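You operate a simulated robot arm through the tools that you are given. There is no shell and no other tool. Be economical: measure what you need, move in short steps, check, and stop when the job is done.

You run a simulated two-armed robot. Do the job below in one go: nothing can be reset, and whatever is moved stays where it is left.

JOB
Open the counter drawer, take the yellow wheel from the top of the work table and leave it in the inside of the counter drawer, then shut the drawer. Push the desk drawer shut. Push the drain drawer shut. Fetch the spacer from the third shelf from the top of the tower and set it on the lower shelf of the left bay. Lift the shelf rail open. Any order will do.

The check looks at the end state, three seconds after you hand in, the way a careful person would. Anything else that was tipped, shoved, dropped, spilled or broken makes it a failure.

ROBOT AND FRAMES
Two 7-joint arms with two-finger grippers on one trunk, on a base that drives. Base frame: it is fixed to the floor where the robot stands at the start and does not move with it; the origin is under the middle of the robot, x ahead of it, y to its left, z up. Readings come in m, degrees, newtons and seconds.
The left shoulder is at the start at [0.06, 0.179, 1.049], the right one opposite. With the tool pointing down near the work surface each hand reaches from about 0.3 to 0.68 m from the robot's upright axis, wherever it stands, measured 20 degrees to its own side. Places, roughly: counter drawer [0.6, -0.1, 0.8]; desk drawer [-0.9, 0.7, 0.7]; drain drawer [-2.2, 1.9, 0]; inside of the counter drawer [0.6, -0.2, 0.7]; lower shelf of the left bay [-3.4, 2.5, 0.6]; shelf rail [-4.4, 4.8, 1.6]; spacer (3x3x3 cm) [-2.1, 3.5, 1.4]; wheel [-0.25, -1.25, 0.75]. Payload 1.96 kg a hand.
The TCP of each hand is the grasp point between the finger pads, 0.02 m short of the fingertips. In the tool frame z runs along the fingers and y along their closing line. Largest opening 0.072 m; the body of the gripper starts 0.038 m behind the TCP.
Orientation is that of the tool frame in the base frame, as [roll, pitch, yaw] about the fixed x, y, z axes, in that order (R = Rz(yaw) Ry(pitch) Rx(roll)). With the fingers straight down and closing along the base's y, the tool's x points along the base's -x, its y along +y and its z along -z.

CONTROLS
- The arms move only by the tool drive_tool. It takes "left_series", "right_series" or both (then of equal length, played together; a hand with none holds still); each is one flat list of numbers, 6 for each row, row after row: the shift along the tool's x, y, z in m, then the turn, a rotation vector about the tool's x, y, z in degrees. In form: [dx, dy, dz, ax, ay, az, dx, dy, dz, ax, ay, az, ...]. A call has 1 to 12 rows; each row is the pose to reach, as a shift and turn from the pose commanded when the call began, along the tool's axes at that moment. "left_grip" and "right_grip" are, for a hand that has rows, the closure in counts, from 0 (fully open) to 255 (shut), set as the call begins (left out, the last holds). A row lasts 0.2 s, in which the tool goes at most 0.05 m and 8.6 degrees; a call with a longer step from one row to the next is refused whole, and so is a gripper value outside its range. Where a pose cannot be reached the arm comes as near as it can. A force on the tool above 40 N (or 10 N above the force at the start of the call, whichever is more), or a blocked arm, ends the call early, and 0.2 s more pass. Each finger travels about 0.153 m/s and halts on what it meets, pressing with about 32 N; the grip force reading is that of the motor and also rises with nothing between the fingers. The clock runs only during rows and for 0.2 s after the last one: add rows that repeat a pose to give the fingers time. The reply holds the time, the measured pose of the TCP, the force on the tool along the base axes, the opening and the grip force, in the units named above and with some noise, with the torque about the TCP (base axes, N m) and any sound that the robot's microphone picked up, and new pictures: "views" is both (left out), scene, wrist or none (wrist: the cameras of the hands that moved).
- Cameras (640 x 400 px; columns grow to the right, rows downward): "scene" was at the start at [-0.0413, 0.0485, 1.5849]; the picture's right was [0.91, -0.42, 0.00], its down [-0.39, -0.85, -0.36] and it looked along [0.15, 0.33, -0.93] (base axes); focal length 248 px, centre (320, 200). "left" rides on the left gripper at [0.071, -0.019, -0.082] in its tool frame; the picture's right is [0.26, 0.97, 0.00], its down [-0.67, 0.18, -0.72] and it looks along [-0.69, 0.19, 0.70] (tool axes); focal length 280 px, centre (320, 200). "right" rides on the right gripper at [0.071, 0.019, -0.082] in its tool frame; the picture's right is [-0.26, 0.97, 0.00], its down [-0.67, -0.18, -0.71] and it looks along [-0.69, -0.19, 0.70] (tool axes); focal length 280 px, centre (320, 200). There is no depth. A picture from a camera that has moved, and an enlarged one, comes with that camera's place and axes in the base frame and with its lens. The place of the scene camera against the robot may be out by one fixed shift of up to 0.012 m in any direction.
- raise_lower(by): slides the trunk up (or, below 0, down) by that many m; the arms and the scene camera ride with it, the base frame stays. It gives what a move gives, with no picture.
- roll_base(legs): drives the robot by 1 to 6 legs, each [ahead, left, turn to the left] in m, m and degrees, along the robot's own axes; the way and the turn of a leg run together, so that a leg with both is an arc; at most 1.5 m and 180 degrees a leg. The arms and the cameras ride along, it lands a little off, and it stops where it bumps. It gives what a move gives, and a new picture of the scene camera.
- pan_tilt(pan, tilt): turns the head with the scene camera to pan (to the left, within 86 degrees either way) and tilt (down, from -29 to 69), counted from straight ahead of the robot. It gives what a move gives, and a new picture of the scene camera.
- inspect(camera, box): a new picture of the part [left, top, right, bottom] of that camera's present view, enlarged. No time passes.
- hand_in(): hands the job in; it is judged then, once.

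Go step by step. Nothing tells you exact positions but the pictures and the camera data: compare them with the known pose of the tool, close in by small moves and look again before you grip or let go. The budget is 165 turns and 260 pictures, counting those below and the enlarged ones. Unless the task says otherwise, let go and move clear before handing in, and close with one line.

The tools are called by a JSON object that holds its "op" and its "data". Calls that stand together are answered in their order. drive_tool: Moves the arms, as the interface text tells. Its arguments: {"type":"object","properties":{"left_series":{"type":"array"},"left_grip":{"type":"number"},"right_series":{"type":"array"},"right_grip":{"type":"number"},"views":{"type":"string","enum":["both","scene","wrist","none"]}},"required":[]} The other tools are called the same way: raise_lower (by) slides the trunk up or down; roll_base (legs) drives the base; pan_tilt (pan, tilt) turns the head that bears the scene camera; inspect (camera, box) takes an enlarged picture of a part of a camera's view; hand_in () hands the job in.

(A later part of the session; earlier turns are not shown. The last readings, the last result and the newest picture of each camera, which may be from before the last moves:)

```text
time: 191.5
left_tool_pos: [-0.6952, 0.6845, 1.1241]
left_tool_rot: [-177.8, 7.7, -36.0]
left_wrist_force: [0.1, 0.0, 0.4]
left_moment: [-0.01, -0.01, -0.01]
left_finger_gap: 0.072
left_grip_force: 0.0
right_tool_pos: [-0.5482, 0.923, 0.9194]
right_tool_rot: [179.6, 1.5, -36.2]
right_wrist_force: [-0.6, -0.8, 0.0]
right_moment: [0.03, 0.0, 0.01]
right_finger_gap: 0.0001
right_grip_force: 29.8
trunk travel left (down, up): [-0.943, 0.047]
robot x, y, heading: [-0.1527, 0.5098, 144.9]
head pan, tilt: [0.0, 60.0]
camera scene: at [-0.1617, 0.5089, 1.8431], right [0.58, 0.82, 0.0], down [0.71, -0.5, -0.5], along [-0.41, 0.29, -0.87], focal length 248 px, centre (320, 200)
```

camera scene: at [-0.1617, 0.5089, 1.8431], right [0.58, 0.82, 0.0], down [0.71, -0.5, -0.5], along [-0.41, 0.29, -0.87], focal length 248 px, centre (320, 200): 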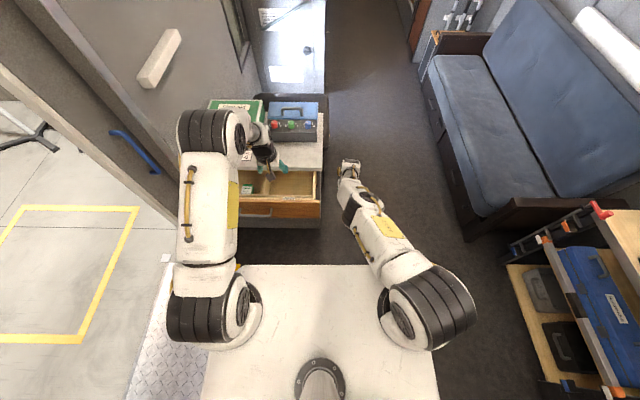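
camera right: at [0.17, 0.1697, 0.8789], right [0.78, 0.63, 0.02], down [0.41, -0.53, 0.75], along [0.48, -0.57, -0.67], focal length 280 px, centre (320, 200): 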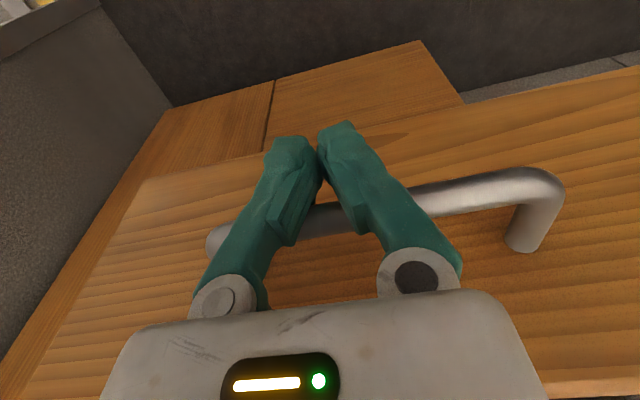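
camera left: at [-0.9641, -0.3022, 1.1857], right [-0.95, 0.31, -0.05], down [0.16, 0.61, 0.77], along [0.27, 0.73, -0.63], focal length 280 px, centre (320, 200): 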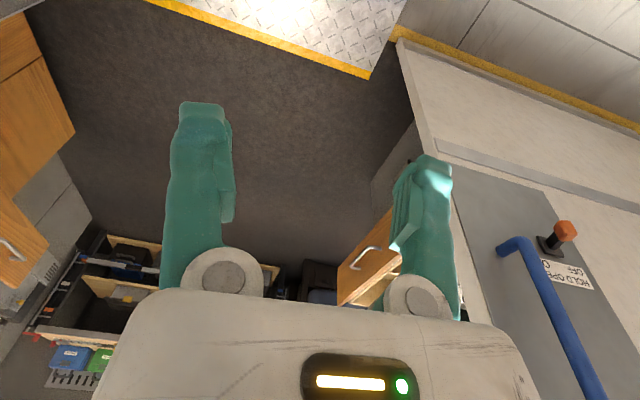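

{"op": "roll_base", "data": {"legs": [[-0.12, 0, 0], [0, 0.38, 0]]}}

{"op": "inspect", "data": {"camera": "right", "box": [0, 0, 640, 400]}}

```text
time: 194.7
left_tool_pos: [-0.8172, 0.3024, 1.1245]
left_tool_rot: [-178.0, 7.8, -35.7]
left_wrist_force: [0.4, 0.0, -0.3]
left_moment: [0.01, 0.0, -0.03]
left_finger_gap: 0.0721
left_grip_force: 0.1
right_tool_pos: [-0.6705, 0.5425, 0.9196]
right_tool_rot: [179.6, 1.4, -36.0]
right_wrist_force: [0.3, -0.2, 0.3]
right_moment: [0.03, 0.06, 0.01]
right_finger_gap: 0.0
right_grip_force: 29.5
trunk travel left (down, up): [-0.943, 0.047]
robot x, y, heading: [-0.2717, 0.1308, 144.9]
head pan, tilt: [0.0, 60.0]
camera scene: at [-0.2825, 0.1308, 1.8431], right [0.57, 0.82, 0.0], down [0.71, -0.5, -0.5], along [-0.41, 0.29, -0.87], focal length 248 px, centre (320, 200)
```

scene: 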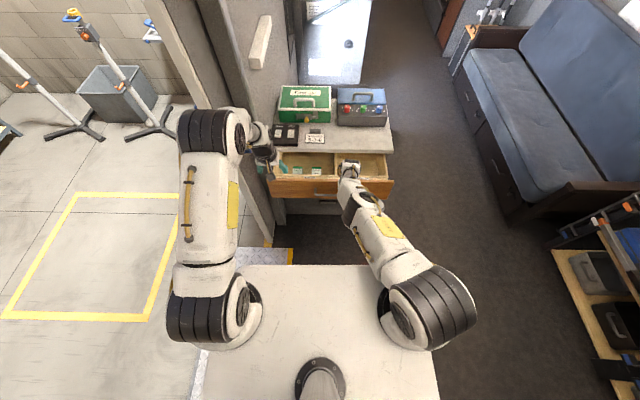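

```text
1.00 times, centred on (320, 200) of right (not enlarged: the box is as wide or as high as the picture)
camera zoom: at [-0.6232, 0.4849, 0.9993], right [-0.78, -0.63, 0.01], down [-0.42, 0.54, 0.73], along [-0.47, 0.56, -0.68], focal length 280 px, centre (320, 200)
```

zoom: 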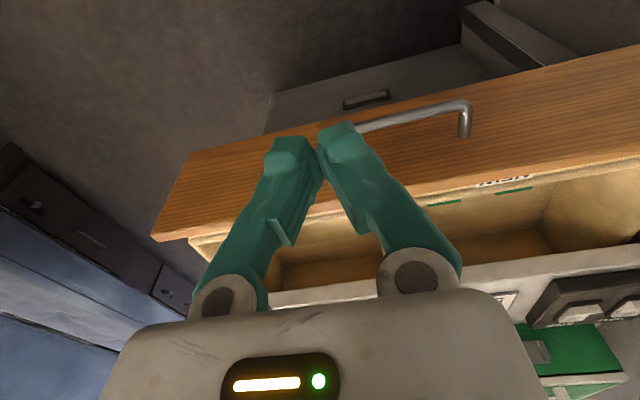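

{"op": "drive_tool", "data": {"left_series": [0.03, 0, -0.02, 0, 0, 0, 0.06, 0, -0.04, 0, 0, 0, 0.09, 0, -0.06, 0, 0, 0, 0.12, 0, -0.08, 0, 0, 0, 0.14, 0, -0.1, 0, 0, 0], "views": "none"}}

{"op": "roll_base", "data": {"legs": [[0, 0.05, 0]]}}

{"op": "raise_lower", "data": {"by": -0.22}}

{"op": "inspect", "data": {"camera": "right", "box": [0, 0, 640, 400]}}

```text
time: 195.9
left_tool_pos: [-0.6933, 0.2091, 1.2038]
left_tool_rot: [-177.9, 7.7, -35.8]
left_wrist_force: [0.0, -1.4, 0.7]
left_moment: [-0.03, 0.01, -0.01]
left_finger_gap: 0.072
left_grip_force: 0.1
right_tool_pos: [-0.6708, 0.5427, 0.9194]
right_tool_rot: [179.5, 1.6, -36.1]
right_wrist_force: [-0.2, 0.0, 0.2]
right_moment: [0.0, 0.01, 0.01]
right_finger_gap: 0.0001
right_grip_force: 29.6
trunk travel left (down, up): [-0.943, 0.047]
robot x, y, heading: [-0.2776, 0.1293, 145.0]
head pan, tilt: [0.0, 60.0]
```

```text
time: 196.8
left_tool_pos: [-0.7216, 0.1912, 1.2061]
left_tool_rot: [-178.5, 7.3, -35.9]
left_wrist_force: [-1.4, -0.7, -0.8]
left_moment: [0.05, -0.08, -0.01]
left_finger_gap: 0.0718
left_grip_force: 0.1
right_tool_pos: [-0.6983, 0.5196, 0.917]
right_tool_rot: [179.1, 1.2, -36.1]
right_wrist_force: [-1.9, -1.0, 0.6]
right_moment: [0.0, -0.12, -0.01]
right_finger_gap: 0.0
right_grip_force: 29.4
trunk travel left (down, up): [-0.943, 0.047]
robot x, y, heading: [-0.3028, 0.094, 145.0]
head pan, tilt: [0.0, 60.0]
camera scene: at [-0.3025, 0.1285, 1.8455], right [0.58, 0.82, -0.02], down [0.71, -0.51, -0.49], along [-0.41, 0.27, -0.87], focal length 248 px, centre (320, 200)
```

scene: 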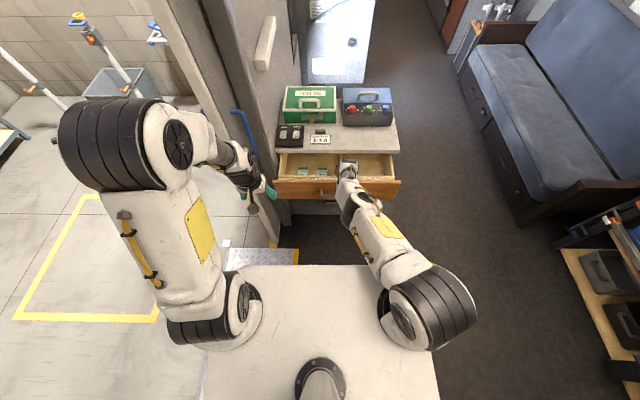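

```text
time: 199.2
left_tool_pos: [-0.7029, 0.1711, 0.9862]
left_tool_rot: [-177.5, 8.3, -36.2]
left_wrist_force: [2.1, -0.9, 1.6]
left_moment: [0.02, 0.11, 0.01]
left_finger_gap: 0.0722
left_grip_force: 0.1
right_tool_pos: [-0.6751, 0.5072, 0.7083]
right_tool_rot: [-179.9, 2.2, -37.2]
right_wrist_force: [-0.8, -1.4, 1.9]
right_moment: [0.09, -0.03, -0.01]
right_finger_gap: 0.0001
right_grip_force: 30.1
trunk travel left (down, up): [-0.723, 0.267]
robot x, y, heading: [-0.2838, 0.0982, 144.3]
head pan, tilt: [0.0, 60.0]
```

```text
1.00 times, centred on (320, 200) of right (not enlarged: the box is as wide or as high as the picture)
camera zoom: at [-0.6285, 0.4464, 0.7862], right [-0.79, -0.61, 0.01], down [-0.41, 0.53, 0.74], along [-0.46, 0.58, -0.67], focal length 280 px, centre (320, 200)
```

zoom: 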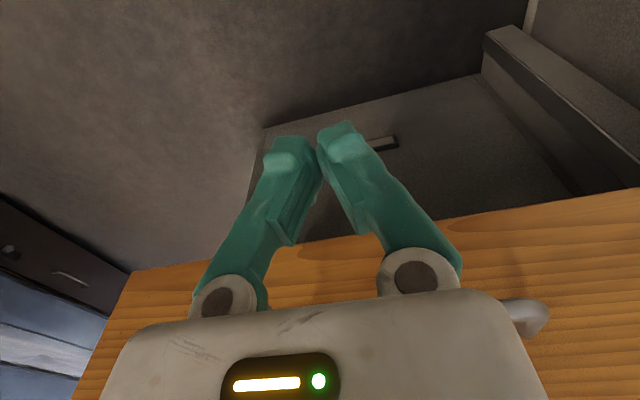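

{"op": "roll_base", "data": {"legs": [[0.2, -0.02, 0]]}}

```text
time: 200.7
left_tool_pos: [-0.8751, 0.2992, 0.9824]
left_tool_rot: [-177.6, 7.8, -36.0]
left_wrist_force: [0.2, 0.9, 1.0]
left_moment: [0.04, 0.02, -0.01]
left_finger_gap: 0.072
left_grip_force: 0.0
right_tool_pos: [-0.8496, 0.6334, 0.7]
right_tool_rot: [179.9, 1.5, -36.4]
right_wrist_force: [0.6, 0.3, -0.6]
right_moment: [-0.01, -0.01, 0.01]
right_finger_gap: 0.0
right_grip_force: 29.6
trunk travel left (down, up): [-0.723, 0.267]
robot x, y, heading: [-0.4517, 0.2268, 144.7]
head pan, tilt: [0.0, 60.0]
camera scene: at [-0.4588, 0.2254, 1.6232], right [0.58, 0.82, 0.0], down [0.71, -0.5, -0.5], along [-0.41, 0.29, -0.87], focal length 248 px, centre (320, 200)
```

scene: 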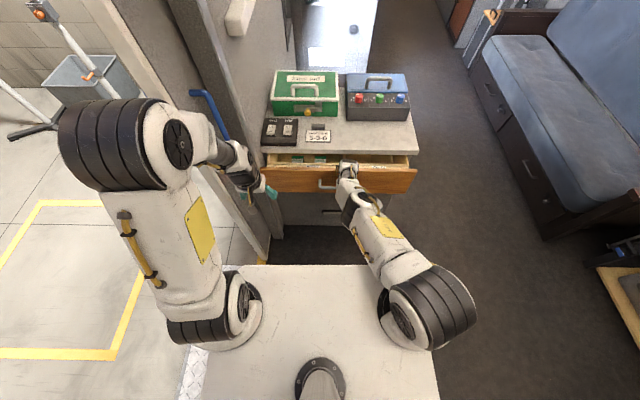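

{"op": "drive_tool", "data": {"right_series": [-0.02, 0, 0, 0, 0, 0, -0.04, 0, 0, 0, 0, 0, -0.06, 0, 0, 0, 0, 0, -0.08, 0, 0, 0, 0, 0, -0.1, 0, 0, 0, 0, 0, -0.12, 0, 0, 0, 0, 0], "views": "scene"}}

```text
time: 202.1
left_tool_pos: [-0.8753, 0.2987, 0.9828]
left_tool_rot: [-177.6, 7.7, -36.0]
left_wrist_force: [-0.1, 0.6, 0.7]
left_moment: [0.0, -0.02, 0.03]
left_finger_gap: 0.0721
left_grip_force: 0.1
right_tool_pos: [-0.8561, 0.6628, 0.734]
right_tool_rot: [180.0, 1.6, -36.4]
right_wrist_force: [-0.3, -1.2, 0.6]
right_moment: [0.0, 0.01, 0.04]
right_finger_gap: 0.0
right_grip_force: 29.8
right hand out of reach, approached as far as the arm can: row 1, 2, 3, 4, 5, 6
trunk travel left (down, up): [-0.723, 0.267]
robot x, y, heading: [-0.451, 0.2227, 144.3]
head pan, tilt: [0.0, 60.0]
camera scene: at [-0.4584, 0.2242, 1.6232], right [0.58, 0.82, 0.0], down [0.71, -0.5, -0.5], along [-0.41, 0.29, -0.87], focal length 248 px, centre (320, 200)
```

scene: 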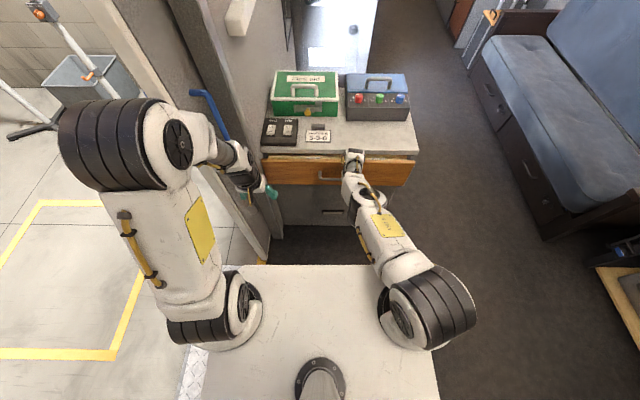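

{"op": "roll_base", "data": {"legs": [[-0.05, -0.07, 0], [0.16, 0, 0]]}}

{"op": "inspect", "data": {"camera": "right", "box": [0, 0, 640, 400]}}

```text
time: 204.2
left_tool_pos: [-0.9015, 0.4027, 0.9835]
left_tool_rot: [-177.6, 7.8, -36.1]
left_wrist_force: [-0.7, -0.1, -0.5]
left_moment: [-0.01, -0.01, 0.02]
left_finger_gap: 0.072
left_grip_force: 0.0
right_tool_pos: [-0.878, 0.7618, 0.7316]
right_tool_rot: [179.8, 0.0, -36.3]
right_wrist_force: [5.5, -4.9, 3.4]
right_moment: [0.5, 0.46, 0.0]
right_finger_gap: 0.0001
right_grip_force: 29.2
trunk travel left (down, up): [-0.723, 0.267]
robot x, y, heading: [-0.478, 0.3249, 144.6]
head pan, tilt: [0.0, 60.0]
stopped in leg 2: the force on the tool passed its limit at 242 N (the readings are from after the stop); the commanded pose is now the measured one
camera scene: at [-0.4855, 0.3277, 1.623], right [0.58, 0.82, 0.0], down [0.71, -0.5, -0.5], along [-0.41, 0.29, -0.87], focal length 248 px, centre (320, 200)
```

scene: 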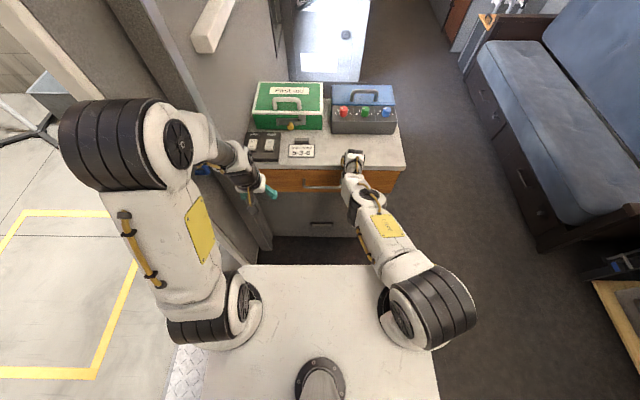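

```text
1.00 times, centred on (320, 200) of right (not enlarged: the box is as wide or as high as the picture)
camera zoom: at [-0.8313, 0.7044, 0.8128], right [-0.78, -0.62, 0.0], down [-0.43, 0.55, 0.72], along [-0.45, 0.56, -0.7], focal length 280 px, centre (320, 200)
```

zoom: 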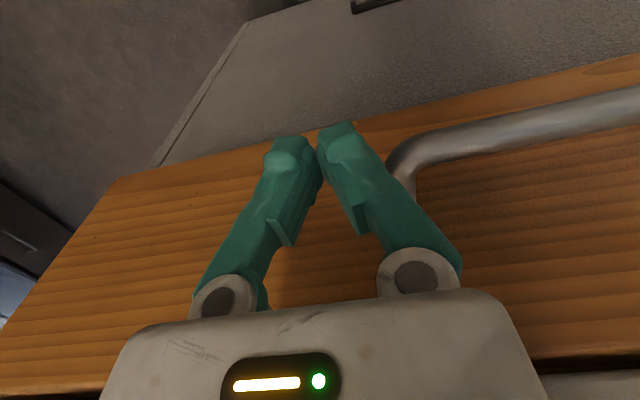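

Desk drawer is shut. Back off and look down the corridor for the drain drawer.

{"op": "roll_base", "data": {"legs": [[-0.2, 0, 0]]}}

{"op": "pan_tilt", "data": {"pan": -5, "tilt": 25}}

```text
time: 205.7
left_tool_pos: [-0.7426, 0.2882, 0.9822]
left_tool_rot: [-177.6, 7.7, -35.9]
left_wrist_force: [-0.5, 0.4, -0.4]
left_moment: [0.03, 0.03, 0.01]
left_finger_gap: 0.0721
left_grip_force: 0.1
right_tool_pos: [-0.7176, 0.649, 0.7305]
right_tool_rot: [179.8, 0.0, -36.3]
right_wrist_force: [0.1, -0.9, 0.8]
right_moment: [-0.03, -0.02, 0.0]
right_finger_gap: 0.0
right_grip_force: 29.7
trunk travel left (down, up): [-0.723, 0.267]
robot x, y, heading: [-0.3153, 0.2119, 144.7]
head pan, tilt: [0.0, 60.0]
camera scene: at [-0.3256, 0.2144, 1.6231], right [0.58, 0.82, 0.0], down [0.71, -0.5, -0.5], along [-0.41, 0.29, -0.87], focal length 248 px, centre (320, 200)
```

scene: 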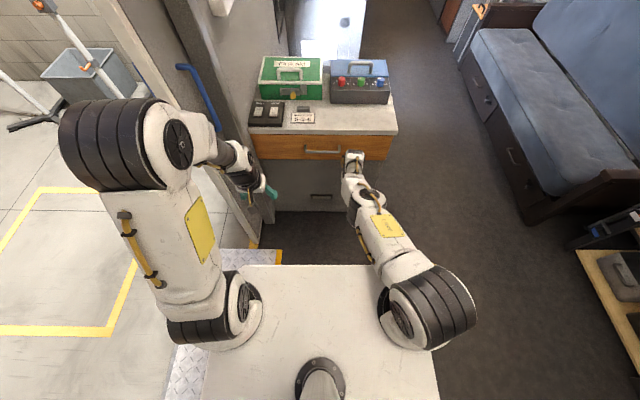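

```text
time: 206.7
left_tool_pos: [-0.7425, 0.2894, 0.9821]
left_tool_rot: [-177.6, 7.8, -35.9]
left_wrist_force: [0.6, 0.6, -0.4]
left_moment: [0.02, -0.02, 0.01]
left_finger_gap: 0.0719
left_grip_force: 0.0
right_tool_pos: [-0.7165, 0.6487, 0.7304]
right_tool_rot: [180.0, 0.0, -36.3]
right_wrist_force: [0.0, 0.4, 0.3]
right_moment: [-0.01, -0.01, 0.01]
right_finger_gap: 0.0001
right_grip_force: 29.8
trunk travel left (down, up): [-0.723, 0.267]
robot x, y, heading: [-0.3177, 0.2151, 144.7]
head pan, tilt: [-5.0, 25.0]
camera scene: at [-0.342, 0.2358, 1.6731], right [0.65, 0.76, 0.0], down [0.32, -0.27, -0.91], along [-0.69, 0.59, -0.42], focal length 248 px, centre (320, 200)
```

scene: 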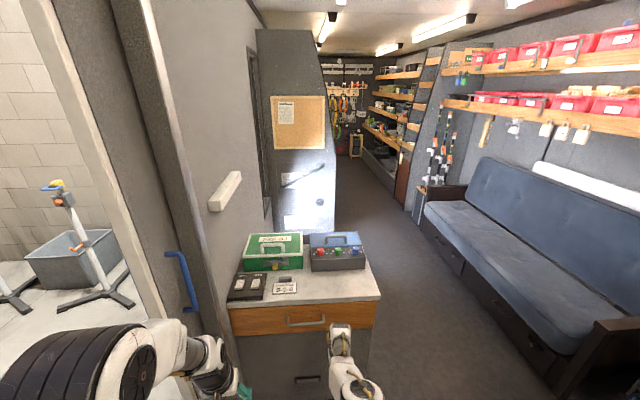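

{"op": "raise_lower", "data": {"by": 0.2}}

{"op": "roll_base", "data": {"legs": [[0, -0.88, 0], [1.0, 0, 0]]}}

{"op": "pan_tilt", "data": {"pan": 25, "tilt": 45}}

```text
time: 208.9
left_tool_pos: [-0.742, 0.2891, 1.1826]
left_tool_rot: [-177.6, 7.7, -36.0]
left_wrist_force: [-0.3, 0.2, 0.6]
left_moment: [0.05, 0.03, -0.02]
left_finger_gap: 0.0722
left_grip_force: 0.0
right_tool_pos: [-0.7169, 0.6499, 0.931]
right_tool_rot: [180.0, 0.0, -36.3]
right_wrist_force: [0.5, 1.4, 0.0]
right_moment: [-0.05, 0.0, 0.05]
right_finger_gap: 0.0002
right_grip_force: 29.9
trunk travel left (down, up): [-0.923, 0.067]
robot x, y, heading: [-0.3138, 0.2106, 144.5]
head pan, tilt: [-5.0, 25.0]
```

```text
time: 218.3
left_tool_pos: [-1.0403, 1.5807, 1.1823]
left_tool_rot: [-177.7, 7.7, -36.1]
left_wrist_force: [0.2, 0.2, 0.0]
left_moment: [0.02, 0.02, -0.01]
left_finger_gap: 0.0722
left_grip_force: 0.1
right_tool_pos: [-1.015, 1.9381, 0.9325]
right_tool_rot: [180.0, 0.0, -36.4]
right_wrist_force: [0.1, 0.1, -0.2]
right_moment: [-0.05, 0.06, 0.03]
right_finger_gap: 0.0
right_grip_force: 29.7
trunk travel left (down, up): [-0.923, 0.067]
robot x, y, heading: [-0.6144, 1.5058, 144.3]
head pan, tilt: [-5.0, 25.0]
camera scene: at [-0.6401, 1.5249, 1.8732], right [0.65, 0.76, 0.0], down [0.32, -0.27, -0.91], along [-0.69, 0.59, -0.42], focal length 248 px, centre (320, 200)
```

scene: 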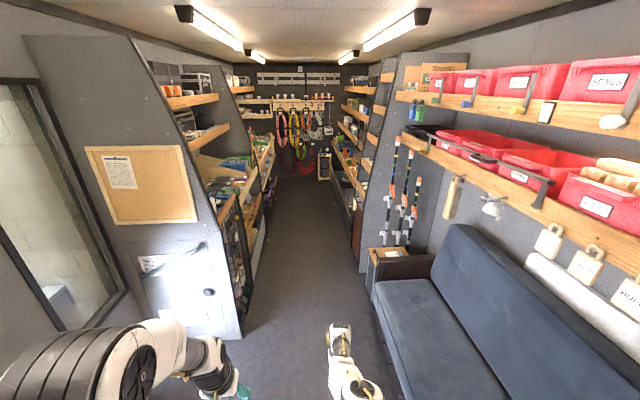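

```text
time: 219.2
left_tool_pos: [-1.0402, 1.5798, 1.182]
left_tool_rot: [-177.6, 7.7, -36.1]
left_wrist_force: [-0.1, -0.1, 0.3]
left_moment: [0.0, 0.02, 0.0]
left_finger_gap: 0.0721
left_grip_force: 0.1
right_tool_pos: [-1.0146, 1.9383, 0.9306]
right_tool_rot: [180.0, 0.0, -36.4]
right_wrist_force: [0.6, 0.8, 0.2]
right_moment: [0.02, -0.01, -0.02]
right_finger_gap: 0.0
right_grip_force: 29.4
trunk travel left (down, up): [-0.923, 0.067]
robot x, y, heading: [-0.6136, 1.5017, 144.7]
head pan, tilt: [25.0, 45.0]
camera scene: at [-0.6503, 1.4804, 1.8426], right [0.18, 0.98, 0.0], down [0.69, -0.13, -0.71], along [-0.7, 0.13, -0.71], focal length 248 px, centre (320, 200)
```

scene: 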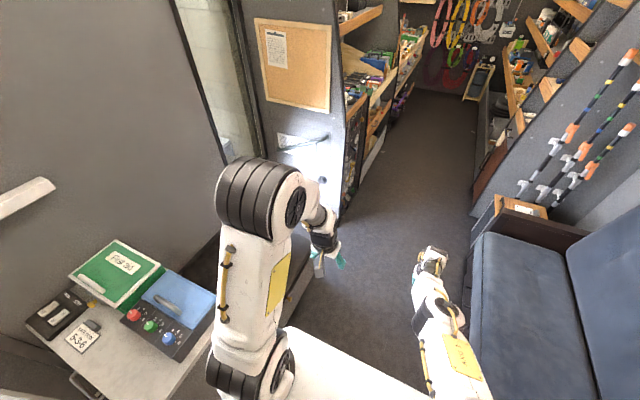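

{"op": "roll_base", "data": {"legs": [[0.9, -0.1, 0.5]]}}

{"op": "pan_tilt", "data": {"pan": 60, "tilt": 60}}

```text
time: 223.9
left_tool_pos: [-1.6998, 2.1684, 1.182]
left_tool_rot: [-177.6, 7.6, -35.9]
left_wrist_force: [-0.5, 0.0, 0.0]
left_moment: [-0.03, 0.02, 0.0]
left_finger_gap: 0.072
left_grip_force: 0.0
right_tool_pos: [-1.6761, 2.5273, 0.9303]
right_tool_rot: [179.8, 0.1, -36.2]
right_wrist_force: [0.2, 0.5, 0.2]
right_moment: [0.0, 0.01, 0.03]
right_finger_gap: 0.0
right_grip_force: 29.7
trunk travel left (down, up): [-0.923, 0.067]
robot x, y, heading: [-1.2719, 2.0917, 144.6]
head pan, tilt: [25.0, 45.0]
camera scene: at [-1.3088, 2.0706, 1.8426], right [0.18, 0.98, 0.0], down [0.7, -0.13, -0.71], along [-0.7, 0.13, -0.71], focal length 248 px, centre (320, 200)
```

scene: 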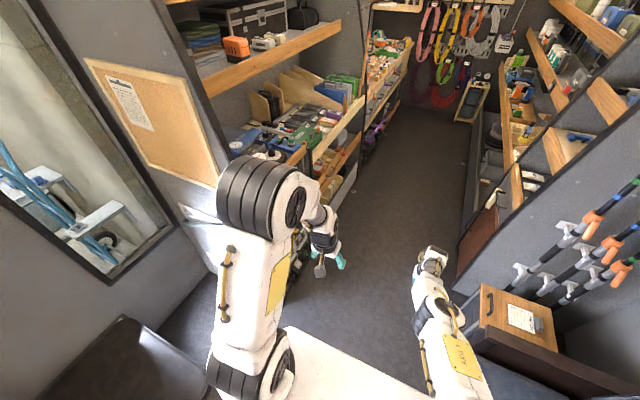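

```text
time: 224.9
left_tool_pos: [-1.6995, 2.1683, 1.1831]
left_tool_rot: [-177.5, 7.6, -35.8]
left_wrist_force: [0.5, -0.3, 0.4]
left_moment: [0.0, -0.03, -0.03]
left_finger_gap: 0.072
left_grip_force: 0.2
right_tool_pos: [-1.6763, 2.5278, 0.9311]
right_tool_rot: [179.9, 0.1, -36.2]
right_wrist_force: [-0.2, -0.5, 0.0]
right_moment: [0.0, 0.0, 0.0]
right_finger_gap: 0.0
right_grip_force: 29.6
trunk travel left (down, up): [-0.923, 0.067]
robot x, y, heading: [-1.2746, 2.0892, 144.8]
head pan, tilt: [60.0, 60.0]
camera scene: at [-1.2897, 2.0286, 1.8231], right [-0.42, 0.91, 0.0], down [0.79, 0.36, -0.5], along [-0.45, -0.21, -0.87], focal length 248 px, centre (320, 200)
```

scene: 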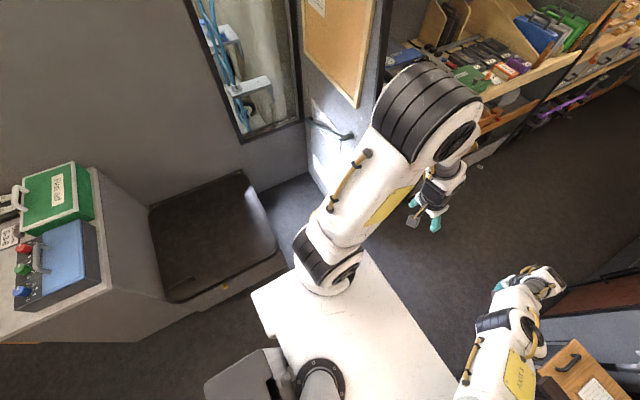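

{"op": "inspect", "data": {"camera": "left", "box": [0, 0, 640, 400]}}

{"op": "pan_tilt", "data": {"pan": 30, "tilt": 69}}

```text
1.00 times, centred on (320, 200) of left (not enlarged: the box is as wide or as high as the picture)
camera zoom: at [-1.6235, 2.1338, 1.2531], right [-0.36, -0.93, -0.08], down [-0.59, 0.16, 0.79], along [-0.72, 0.33, -0.61], focal length 280 px, centre (320, 200)
```

zoom: 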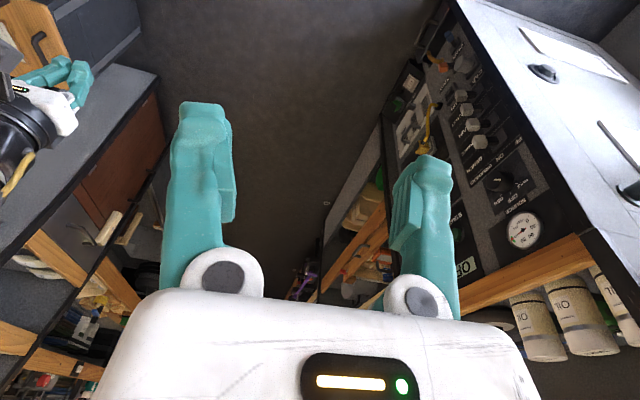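

```text
time: 225.9
left_tool_pos: [-1.7, 2.1694, 1.1825]
left_tool_rot: [-177.7, 7.7, -35.9]
left_wrist_force: [-0.5, -0.1, -0.6]
left_moment: [0.0, 0.03, 0.0]
left_finger_gap: 0.072
left_grip_force: 0.0
right_tool_pos: [-1.6752, 2.5276, 0.931]
right_tool_rot: [179.9, 0.0, -36.2]
right_wrist_force: [0.2, -0.7, -0.3]
right_moment: [0.02, 0.03, -0.01]
right_finger_gap: 0.0
right_grip_force: 29.4
trunk travel left (down, up): [-0.923, 0.067]
robot x, y, heading: [-1.2715, 2.0942, 144.6]
head pan, tilt: [30.0, 68.8]
camera scene: at [-1.2851, 2.0616, 1.8137], right [0.09, 1.0, 0.0], down [0.93, -0.08, -0.36], along [-0.36, 0.03, -0.93], focal length 248 px, centre (320, 200)
```

scene: 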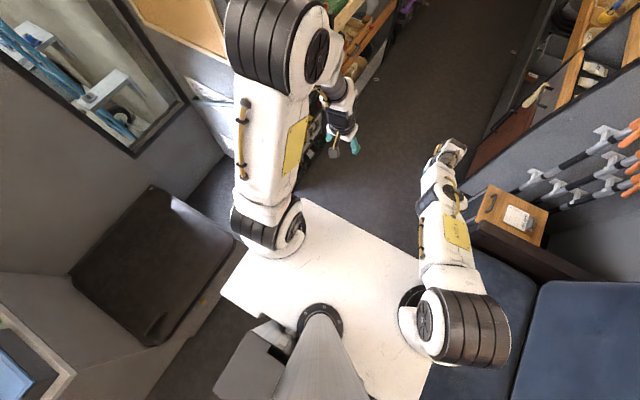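

{"op": "inspect", "data": {"camera": "left", "box": [340, 0, 600, 160]}}

{"op": "inspect", "data": {"camera": "scene", "box": [180, 100, 380, 220]}}

```text
2.46 times, centred on (470, 80) of left
camera zoom: at [-1.6236, 2.1338, 1.253], right [-0.36, -0.93, -0.08], down [-0.59, 0.16, 0.79], along [-0.72, 0.33, -0.61], focal length 690 px, centre (-49, 495)
```

zoom: 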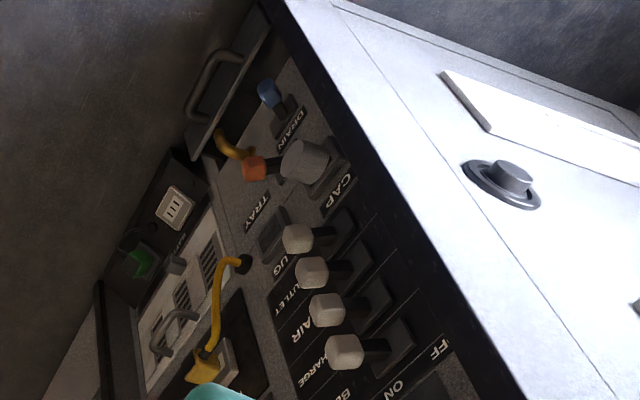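

```text
3.20 times, centred on (280, 160) of scene
camera zoom: at [-1.2851, 2.0616, 1.8137], right [0.09, 1.0, 0.0], down [0.93, -0.08, -0.36], along [-0.36, 0.03, -0.93], focal length 793 px, centre (448, 328)
```

zoom: 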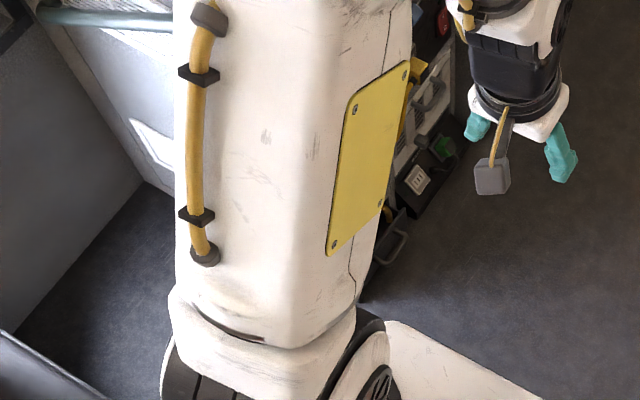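

There's a low pull-out with a handle near the floor at the corner (~(-2.15,2.0,0.1)), labelled DRAIN. I'll lower the trunk to view it with the left wrist camera.

{"op": "raise_lower", "data": {"by": -0.55}}

{"op": "inspect", "data": {"camera": "left", "box": [0, 0, 640, 400]}}

```text
refused: -0.55 is not a number from -0.4 to 0.4
```

```text
1.00 times, centred on (320, 200) of left (not enlarged: the box is as wide or as high as the picture)
camera zoom: at [-1.6236, 2.1338, 1.253], right [-0.36, -0.93, -0.08], down [-0.59, 0.16, 0.79], along [-0.72, 0.33, -0.61], focal length 280 px, centre (320, 200)
```

zoom: 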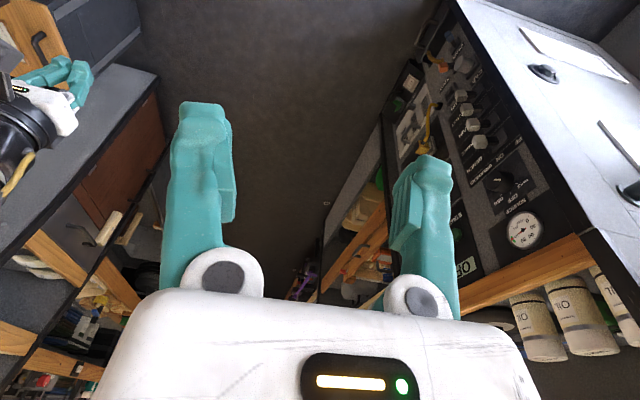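

{"op": "raise_lower", "data": {"by": -0.4}}

{"op": "inspect", "data": {"camera": "left", "box": [0, 0, 640, 400]}}

{"op": "pan_tilt", "data": {"pan": 40, "tilt": 45}}

```text
time: 229.7
left_tool_pos: [-1.6991, 2.1687, 0.782]
left_tool_rot: [-177.6, 7.7, -36.0]
left_wrist_force: [0.7, 0.6, 0.6]
left_moment: [-0.02, 0.0, 0.0]
left_finger_gap: 0.072
left_grip_force: 0.1
right_tool_pos: [-1.675, 2.5272, 0.5301]
right_tool_rot: [179.9, 0.0, -36.2]
right_wrist_force: [-0.3, 0.0, 0.8]
right_moment: [0.04, 0.0, 0.0]
right_finger_gap: 0.0
right_grip_force: 29.7
trunk travel left (down, up): [-0.523, 0.467]
robot x, y, heading: [-1.2702, 2.0955, 144.8]
head pan, tilt: [30.0, 68.8]
```

```text
1.00 times, centred on (320, 200) of left (not enlarged: the box is as wide or as high as the picture)
camera zoom: at [-1.6235, 2.1338, 0.8531], right [-0.36, -0.93, -0.08], down [-0.59, 0.16, 0.79], along [-0.72, 0.33, -0.61], focal length 280 px, centre (320, 200)
```

zoom: 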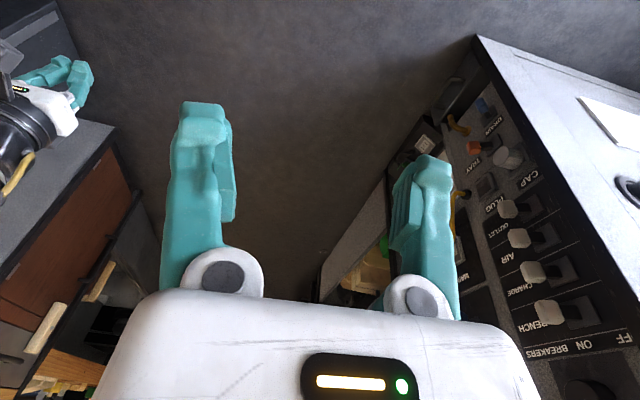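

```text
time: 230.6
left_tool_pos: [-1.7001, 2.1698, 0.7821]
left_tool_rot: [-177.7, 7.7, -35.8]
left_wrist_force: [0.1, -0.5, -0.3]
left_moment: [-0.01, -0.01, 0.01]
left_finger_gap: 0.072
left_grip_force: 0.1
right_tool_pos: [-1.6752, 2.5281, 0.5319]
right_tool_rot: [-180.0, 0.0, -36.3]
right_wrist_force: [0.0, -0.3, 0.3]
right_moment: [-0.03, 0.02, -0.03]
right_finger_gap: 0.0002
right_grip_force: 29.4
trunk travel left (down, up): [-0.523, 0.467]
robot x, y, heading: [-1.2712, 2.0894, 144.7]
head pan, tilt: [40.0, 45.0]
camera scene: at [-1.3103, 2.0499, 1.4425], right [-0.08, 1.0, 0.0], down [0.71, 0.06, -0.71], along [-0.7, -0.06, -0.71], focal length 248 px, centre (320, 200)
```

scene: 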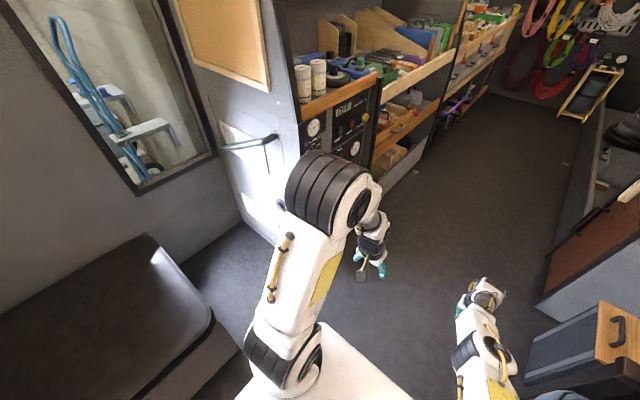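

The handle is at about (-2.15, 2.007, 0.11). I'll advance a bit, lower the trunk, then reach down with the left hand beside it and push it in sideways.

{"op": "roll_base", "data": {"legs": [[0.2, 0, 0]]}}

{"op": "raise_lower", "data": {"by": -0.38}}

{"op": "drive_tool", "data": {"left_series": [0, 0.02, 0.03, 0, -2, 0, 0, 0.04, 0.06, 0, -4, 0, -0.02, 0.06, 0.09, 0, -6, 0, -0.04, 0.08, 0.12, 0, -7.7, 0, -0.06, 0.1, 0.15, 0, -7.7, 0, -0.06, 0.12, 0.18, 0, -7.7, 0], "left_grip": 255, "views": "both"}}

```text
time: 232.2
left_tool_pos: [-1.8617, 2.2846, 0.7809]
left_tool_rot: [-177.6, 7.6, -36.0]
left_wrist_force: [-0.5, 1.0, -0.1]
left_moment: [-0.03, -0.02, 0.0]
left_finger_gap: 0.0723
left_grip_force: 0.1
right_tool_pos: [-1.8372, 2.6431, 0.53]
right_tool_rot: [180.0, 0.0, -36.3]
right_wrist_force: [0.1, -1.0, -0.7]
right_moment: [-0.01, -0.01, 0.0]
right_finger_gap: 0.0
right_grip_force: 29.9
trunk travel left (down, up): [-0.523, 0.467]
robot x, y, heading: [-1.4323, 2.2077, 144.9]
head pan, tilt: [40.0, 45.0]
camera scene: at [-1.4726, 2.1646, 1.4426], right [-0.08, 1.0, 0.0], down [0.71, 0.06, -0.71], along [-0.7, -0.06, -0.71], focal length 248 px, centre (320, 200)
```

scene: 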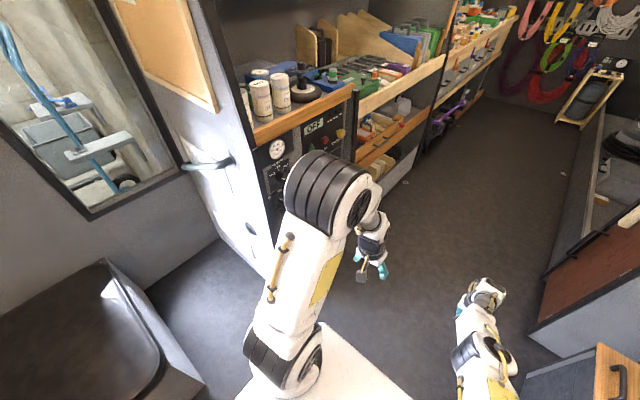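

```text
time: 235.8
left_tool_pos: [-1.8611, 2.2831, 0.4014]
left_tool_rot: [-177.6, 7.7, -36.0]
left_wrist_force: [0.0, 0.3, 0.1]
left_moment: [-0.02, 0.02, -0.02]
left_finger_gap: 0.0721
left_grip_force: 0.0
right_tool_pos: [-1.8357, 2.6431, 0.1502]
right_tool_rot: [180.0, 0.0, -36.3]
right_wrist_force: [-0.1, -1.2, 0.2]
right_moment: [-0.01, -0.01, -0.04]
right_finger_gap: 0.0
right_grip_force: 29.8
trunk travel left (down, up): [-0.143, 0.847]
robot x, y, heading: [-1.4342, 2.2037, 144.7]
head pan, tilt: [40.0, 45.0]
```

```text
time: 237.2
left_tool_pos: [-1.9947, 2.2436, 0.2257]
left_tool_rot: [-177.5, 15.4, -35.5]
left_wrist_force: [0.7, -0.4, -0.4]
left_moment: [-0.03, 0.0, 0.01]
left_finger_gap: 0.0
left_grip_force: 30.1
right_tool_pos: [-1.8353, 2.6432, 0.1509]
right_tool_rot: [179.9, 0.0, -36.3]
right_wrist_force: [-0.2, 0.1, -0.2]
right_moment: [-0.02, 0.01, 0.01]
right_finger_gap: 0.0001
right_grip_force: 29.6
trunk travel left (down, up): [-0.143, 0.847]
robot x, y, heading: [-1.4369, 2.2064, 144.7]
head pan, tilt: [40.0, 45.0]
camera scene: at [-1.4713, 2.1639, 1.0626], right [-0.08, 1.0, 0.0], down [0.7, 0.06, -0.71], along [-0.7, -0.06, -0.71], focal length 248 px, centre (320, 200)
camera left: at [-1.9108, 2.203, 0.2853], right [-0.37, -0.92, -0.11], down [-0.5, 0.1, 0.86], along [-0.79, 0.37, -0.5], focal length 280 px, centre (320, 200)
```

scene: 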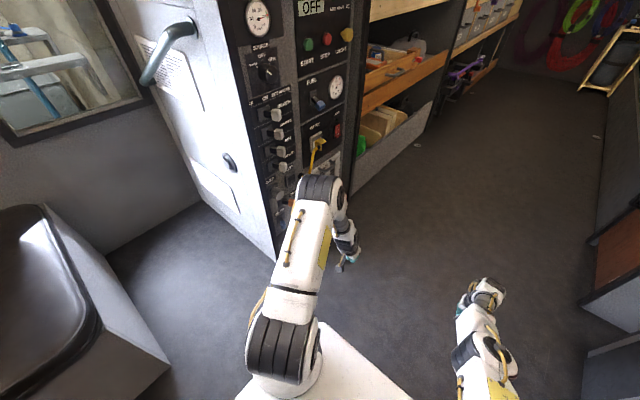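
left: 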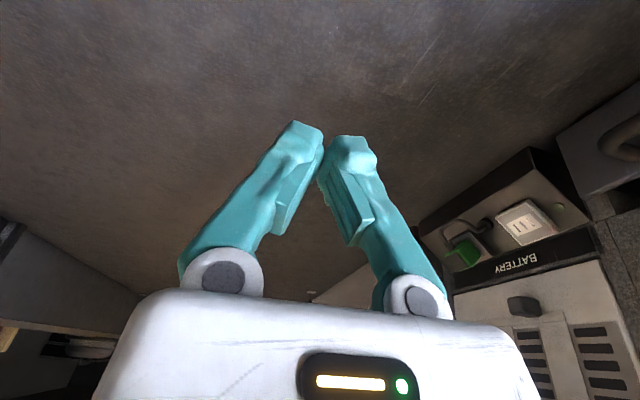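

{"op": "drive_tool", "data": {"left_series": [0.009, 0.03, 0.034, 0, 7.7, 0, 0.018, 0.06, 0.067, 0, 15.4, 0, 0.028, 0.1, 0.1, 0, 15.4, 0, 0.028, 0.14, 0.1, 0, 15.4, 0, 0.028, 0.17, 0.1, 0, 15.4, 0], "views": "both"}}

```text
refused: row 3 steps farther than a row can; nothing moved
```

{"op": "drive_tool", "data": {"left_series": [0.009, 0.03, 0.03, 0, 7.7, 0, 0.018, 0.06, 0.055, 0, 15.4, 0, 0.028, 0.09, 0.08, 0, 15.4, 0, 0.028, 0.12, 0.1, 0, 15.4, 0, 0.028, 0.15, 0.1, 0, 15.4, 0, 0.028, 0.17, 0.1, 0, 15.4, 0], "views": "both"}}

{"op": "pan_tilt", "data": {"pan": 20, "tilt": 45}}

```text
time: 238.6
left_tool_pos: [-2.0917, 2.1069, 0.1168]
left_tool_rot: [-177.6, -0.1, -36.3]
left_wrist_force: [-0.3, -0.2, 0.4]
left_moment: [-0.01, 0.03, -0.02]
left_finger_gap: 0.0
left_grip_force: 29.9
right_tool_pos: [-1.8362, 2.6418, 0.1514]
right_tool_rot: [179.8, 0.0, -36.3]
right_wrist_force: [-0.6, -1.1, 0.8]
right_moment: [0.0, 0.0, 0.02]
right_finger_gap: 0.0
right_grip_force: 29.9
trunk travel left (down, up): [-0.143, 0.847]
robot x, y, heading: [-1.4343, 2.2081, 144.6]
head pan, tilt: [40.0, 45.0]
camera scene: at [-1.4714, 2.1638, 1.0626], right [-0.08, 1.0, 0.0], down [0.7, 0.06, -0.71], along [-0.7, -0.06, -0.71], focal length 248 px, centre (320, 200)
camera left: at [-2.0233, 2.0785, 0.1984], right [-0.36, -0.93, -0.04], down [-0.67, 0.23, 0.71], along [-0.65, 0.28, -0.71], focal length 280 px, centre (320, 200)
```

scene: 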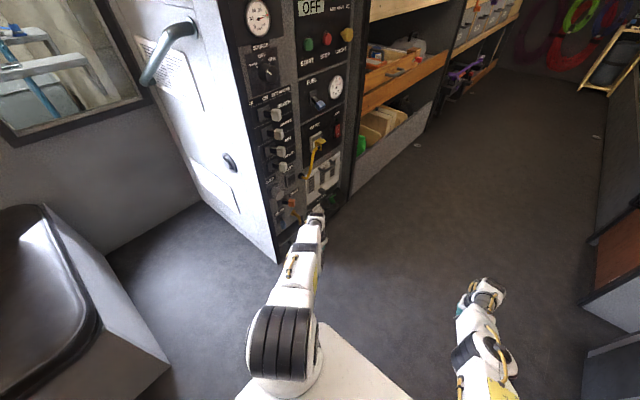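
left: 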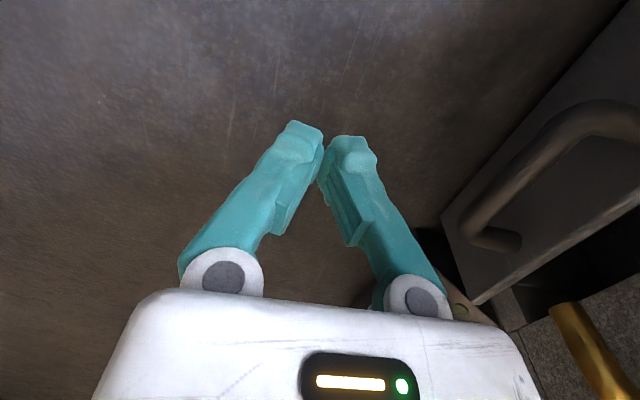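

```text
time: 239.5
left_tool_pos: [-2.0925, 2.1087, 0.1179]
left_tool_rot: [-177.5, 0.0, -36.3]
left_wrist_force: [-0.2, 0.0, -1.1]
left_moment: [0.05, 0.01, 0.03]
left_finger_gap: 0.0
left_grip_force: 29.4
right_tool_pos: [-1.8368, 2.6421, 0.1509]
right_tool_rot: [179.9, 0.0, -36.2]
right_wrist_force: [-0.1, -0.3, -0.7]
right_moment: [0.03, 0.02, 0.03]
right_finger_gap: 0.0
right_grip_force: 29.5
trunk travel left (down, up): [-0.143, 0.847]
robot x, y, heading: [-1.4364, 2.2119, 144.7]
head pan, tilt: [20.0, 45.0]
camera scene: at [-1.4689, 2.1918, 1.0626], right [0.26, 0.96, 0.0], down [0.68, -0.19, -0.71], along [-0.68, 0.19, -0.71], focal length 248 px, centre (320, 200)
```

scene: 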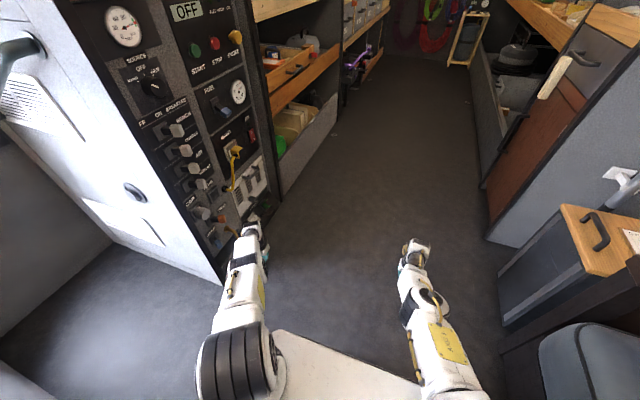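

The pull-out is visibly open. To keep the gripper body clear of the switches, I'll tilt the fingers toward the wall and push on the handle.

{"op": "drive_tool", "data": {"left_series": [0, 0, -0.003, -8, 0, 0, 0, 0, -0.006, -16, 0, 0, 0, 0, -0.009, -24, 0, 0, 0, 0, -0.012, -32, 0, 0, 0, 0, -0.012, -40, 0, 0, 0, 0.02, -0.012, -40, 0, 0, 0, 0.04, -0.012, -40, 0, 0], "views": "both"}}

{"op": "inspect", "data": {"camera": "scene", "box": [160, 140, 320, 300]}}

```text
time: 241.1
left_tool_pos: [-2.1168, 2.0763, 0.1253]
left_tool_rot: [142.1, 0.0, -36.3]
left_wrist_force: [0.1, -0.3, 0.2]
left_moment: [-0.01, -0.04, 0.0]
left_finger_gap: 0.0001
left_grip_force: 29.1
right_tool_pos: [-1.8349, 2.6419, 0.1498]
right_tool_rot: [179.9, 0.0, -36.3]
right_wrist_force: [-0.6, 0.3, -0.4]
right_moment: [-0.01, 0.03, -0.01]
right_finger_gap: 0.0
right_grip_force: 29.3
trunk travel left (down, up): [-0.143, 0.847]
robot x, y, heading: [-1.4371, 2.2101, 144.7]
head pan, tilt: [20.0, 45.0]
camera scene: at [-1.4688, 2.192, 1.0626], right [0.26, 0.96, 0.0], down [0.68, -0.19, -0.71], along [-0.68, 0.19, -0.71], focal length 248 px, centre (320, 200)
camera left: at [-2.0194, 2.0859, 0.178], right [-0.24, -0.77, 0.59], down [-0.37, 0.63, 0.68], along [-0.9, -0.05, -0.44], focal length 280 px, centre (320, 200)
```

scene: 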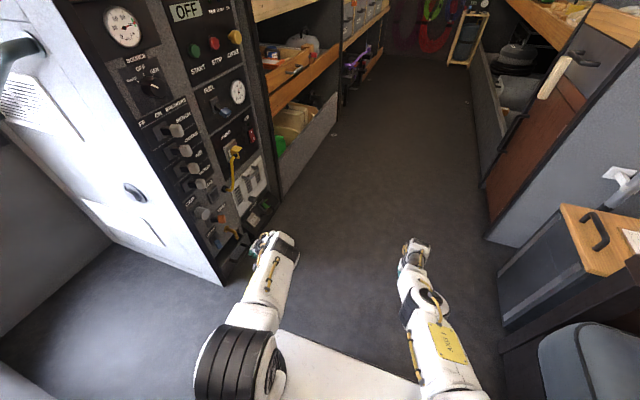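
left: 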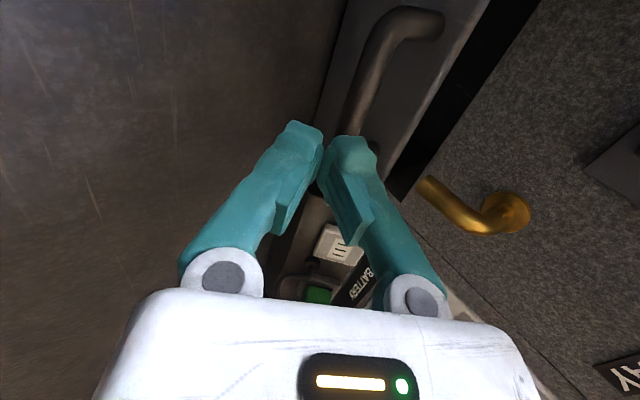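

```text
2.50 times, centred on (240, 220) of scene
camera zoom: at [-1.4688, 2.192, 1.0626], right [0.26, 0.96, 0.0], down [0.68, -0.19, -0.71], along [-0.68, 0.19, -0.71], focal length 620 px, centre (520, 150)
```

zoom: 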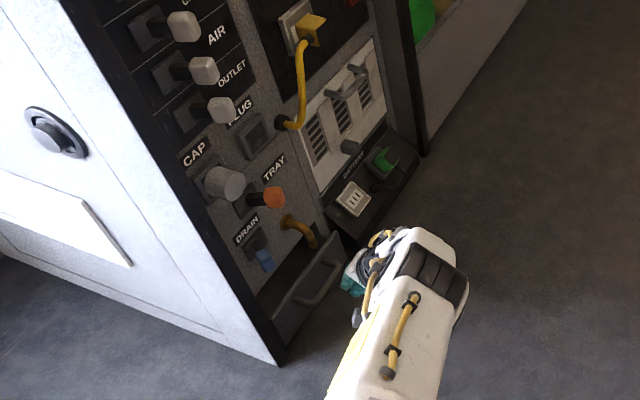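

{"op": "drive_tool", "data": {"left_series": [0.025, 0, 0, 0, 0, 0, 0.045, 0.005, 0.004, 0, 0, 0, 0.045, 0.02, 0.017, 0, 0, 0, 0.045, 0.031, 0.026, 0, 0, 0, 0.045, 0.042, 0.035, 0, 0, 0, 0.045, 0.054, 0.045, 0, 0, 0], "views": "both"}}

{"op": "inspect", "data": {"camera": "scene", "box": [160, 140, 320, 300]}}

```text
time: 242.5
left_tool_pos: [-2.122, 1.9909, 0.1228]
left_tool_rot: [142.3, 0.1, -36.3]
left_wrist_force: [-0.5, -0.5, -0.4]
left_moment: [0.0, 0.02, -0.02]
left_finger_gap: 0.0
left_grip_force: 29.5
right_tool_pos: [-1.8362, 2.6431, 0.1501]
right_tool_rot: [179.8, 0.0, -36.2]
right_wrist_force: [-0.3, -0.6, -0.7]
right_moment: [-0.01, -0.01, -0.01]
right_finger_gap: 0.0
right_grip_force: 29.4
trunk travel left (down, up): [-0.143, 0.847]
robot x, y, heading: [-1.4364, 2.209, 144.7]
head pan, tilt: [20.0, 45.0]
camera scene: at [-1.4688, 2.192, 1.0626], right [0.26, 0.96, 0.0], down [0.68, -0.19, -0.71], along [-0.68, 0.19, -0.71], focal length 248 px, centre (320, 200)
camera left: at [-2.0249, 2.0021, 0.1743], right [-0.24, -0.77, 0.59], down [-0.37, 0.63, 0.68], along [-0.9, -0.05, -0.44], focal length 280 px, centre (320, 200)
```

scene: 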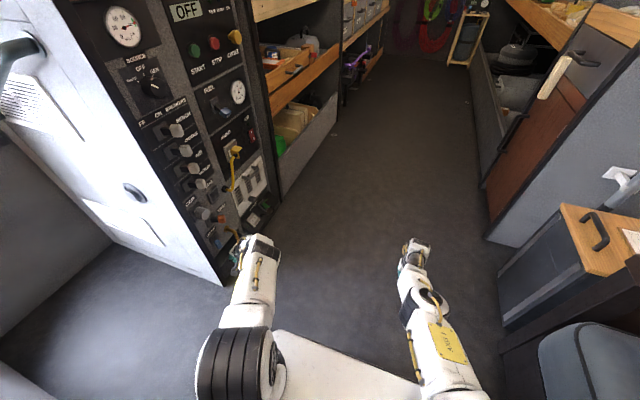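
left: 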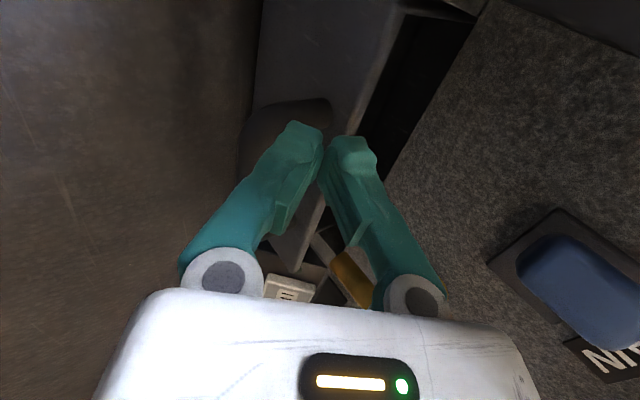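

```text
2.50 times, centred on (240, 220) of scene
camera zoom: at [-1.4688, 2.192, 1.0626], right [0.26, 0.96, 0.0], down [0.68, -0.19, -0.71], along [-0.68, 0.19, -0.71], focal length 620 px, centre (520, 150)
```

zoom: 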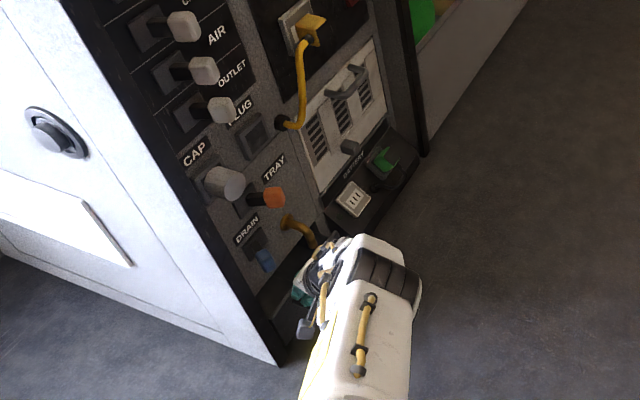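

The fingers are just above the plate's top edge. I'll back out, go lower, and push again.

{"op": "drive_tool", "data": {"left_series": [0, -0.03, -0.025, 0, 0, 0, 0, -0.061, -0.051, 0, 0, 0, 0, -0.077, -0.032, 0, 0, 0, 0, -0.096, -0.009, 0, 0, 0, 0, -0.096, -0.009, 0, 0, 0], "views": "wrist"}}

```text
time: 243.7
left_tool_pos: [-2.0755, 2.0586, 0.0725]
left_tool_rot: [142.5, 0.0, -36.3]
left_wrist_force: [-0.3, 1.0, 0.5]
left_moment: [0.02, 0.01, 0.02]
left_finger_gap: 0.0
left_grip_force: 29.2
right_tool_pos: [-1.8355, 2.6425, 0.1516]
right_tool_rot: [179.9, 0.1, -36.3]
right_wrist_force: [-0.4, -0.6, 0.2]
right_moment: [0.02, 0.05, -0.03]
right_finger_gap: 0.0003
right_grip_force: 30.1
trunk travel left (down, up): [-0.143, 0.847]
robot x, y, heading: [-1.4358, 2.2038, 144.8]
head pan, tilt: [20.0, 45.0]
camera left: at [-1.9785, 2.0683, 0.1236], right [-0.24, -0.77, 0.59], down [-0.37, 0.63, 0.68], along [-0.9, -0.05, -0.44], focal length 280 px, centre (320, 200)
```

left: 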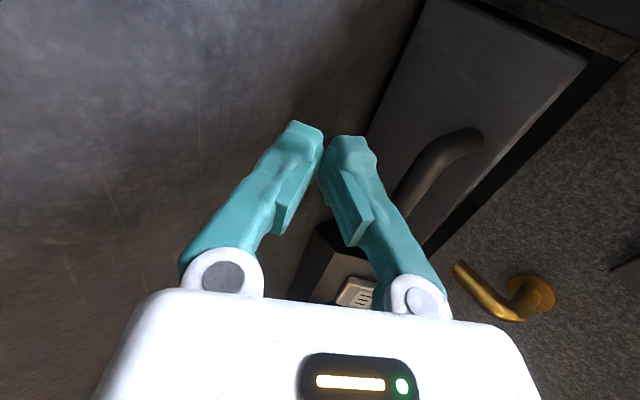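

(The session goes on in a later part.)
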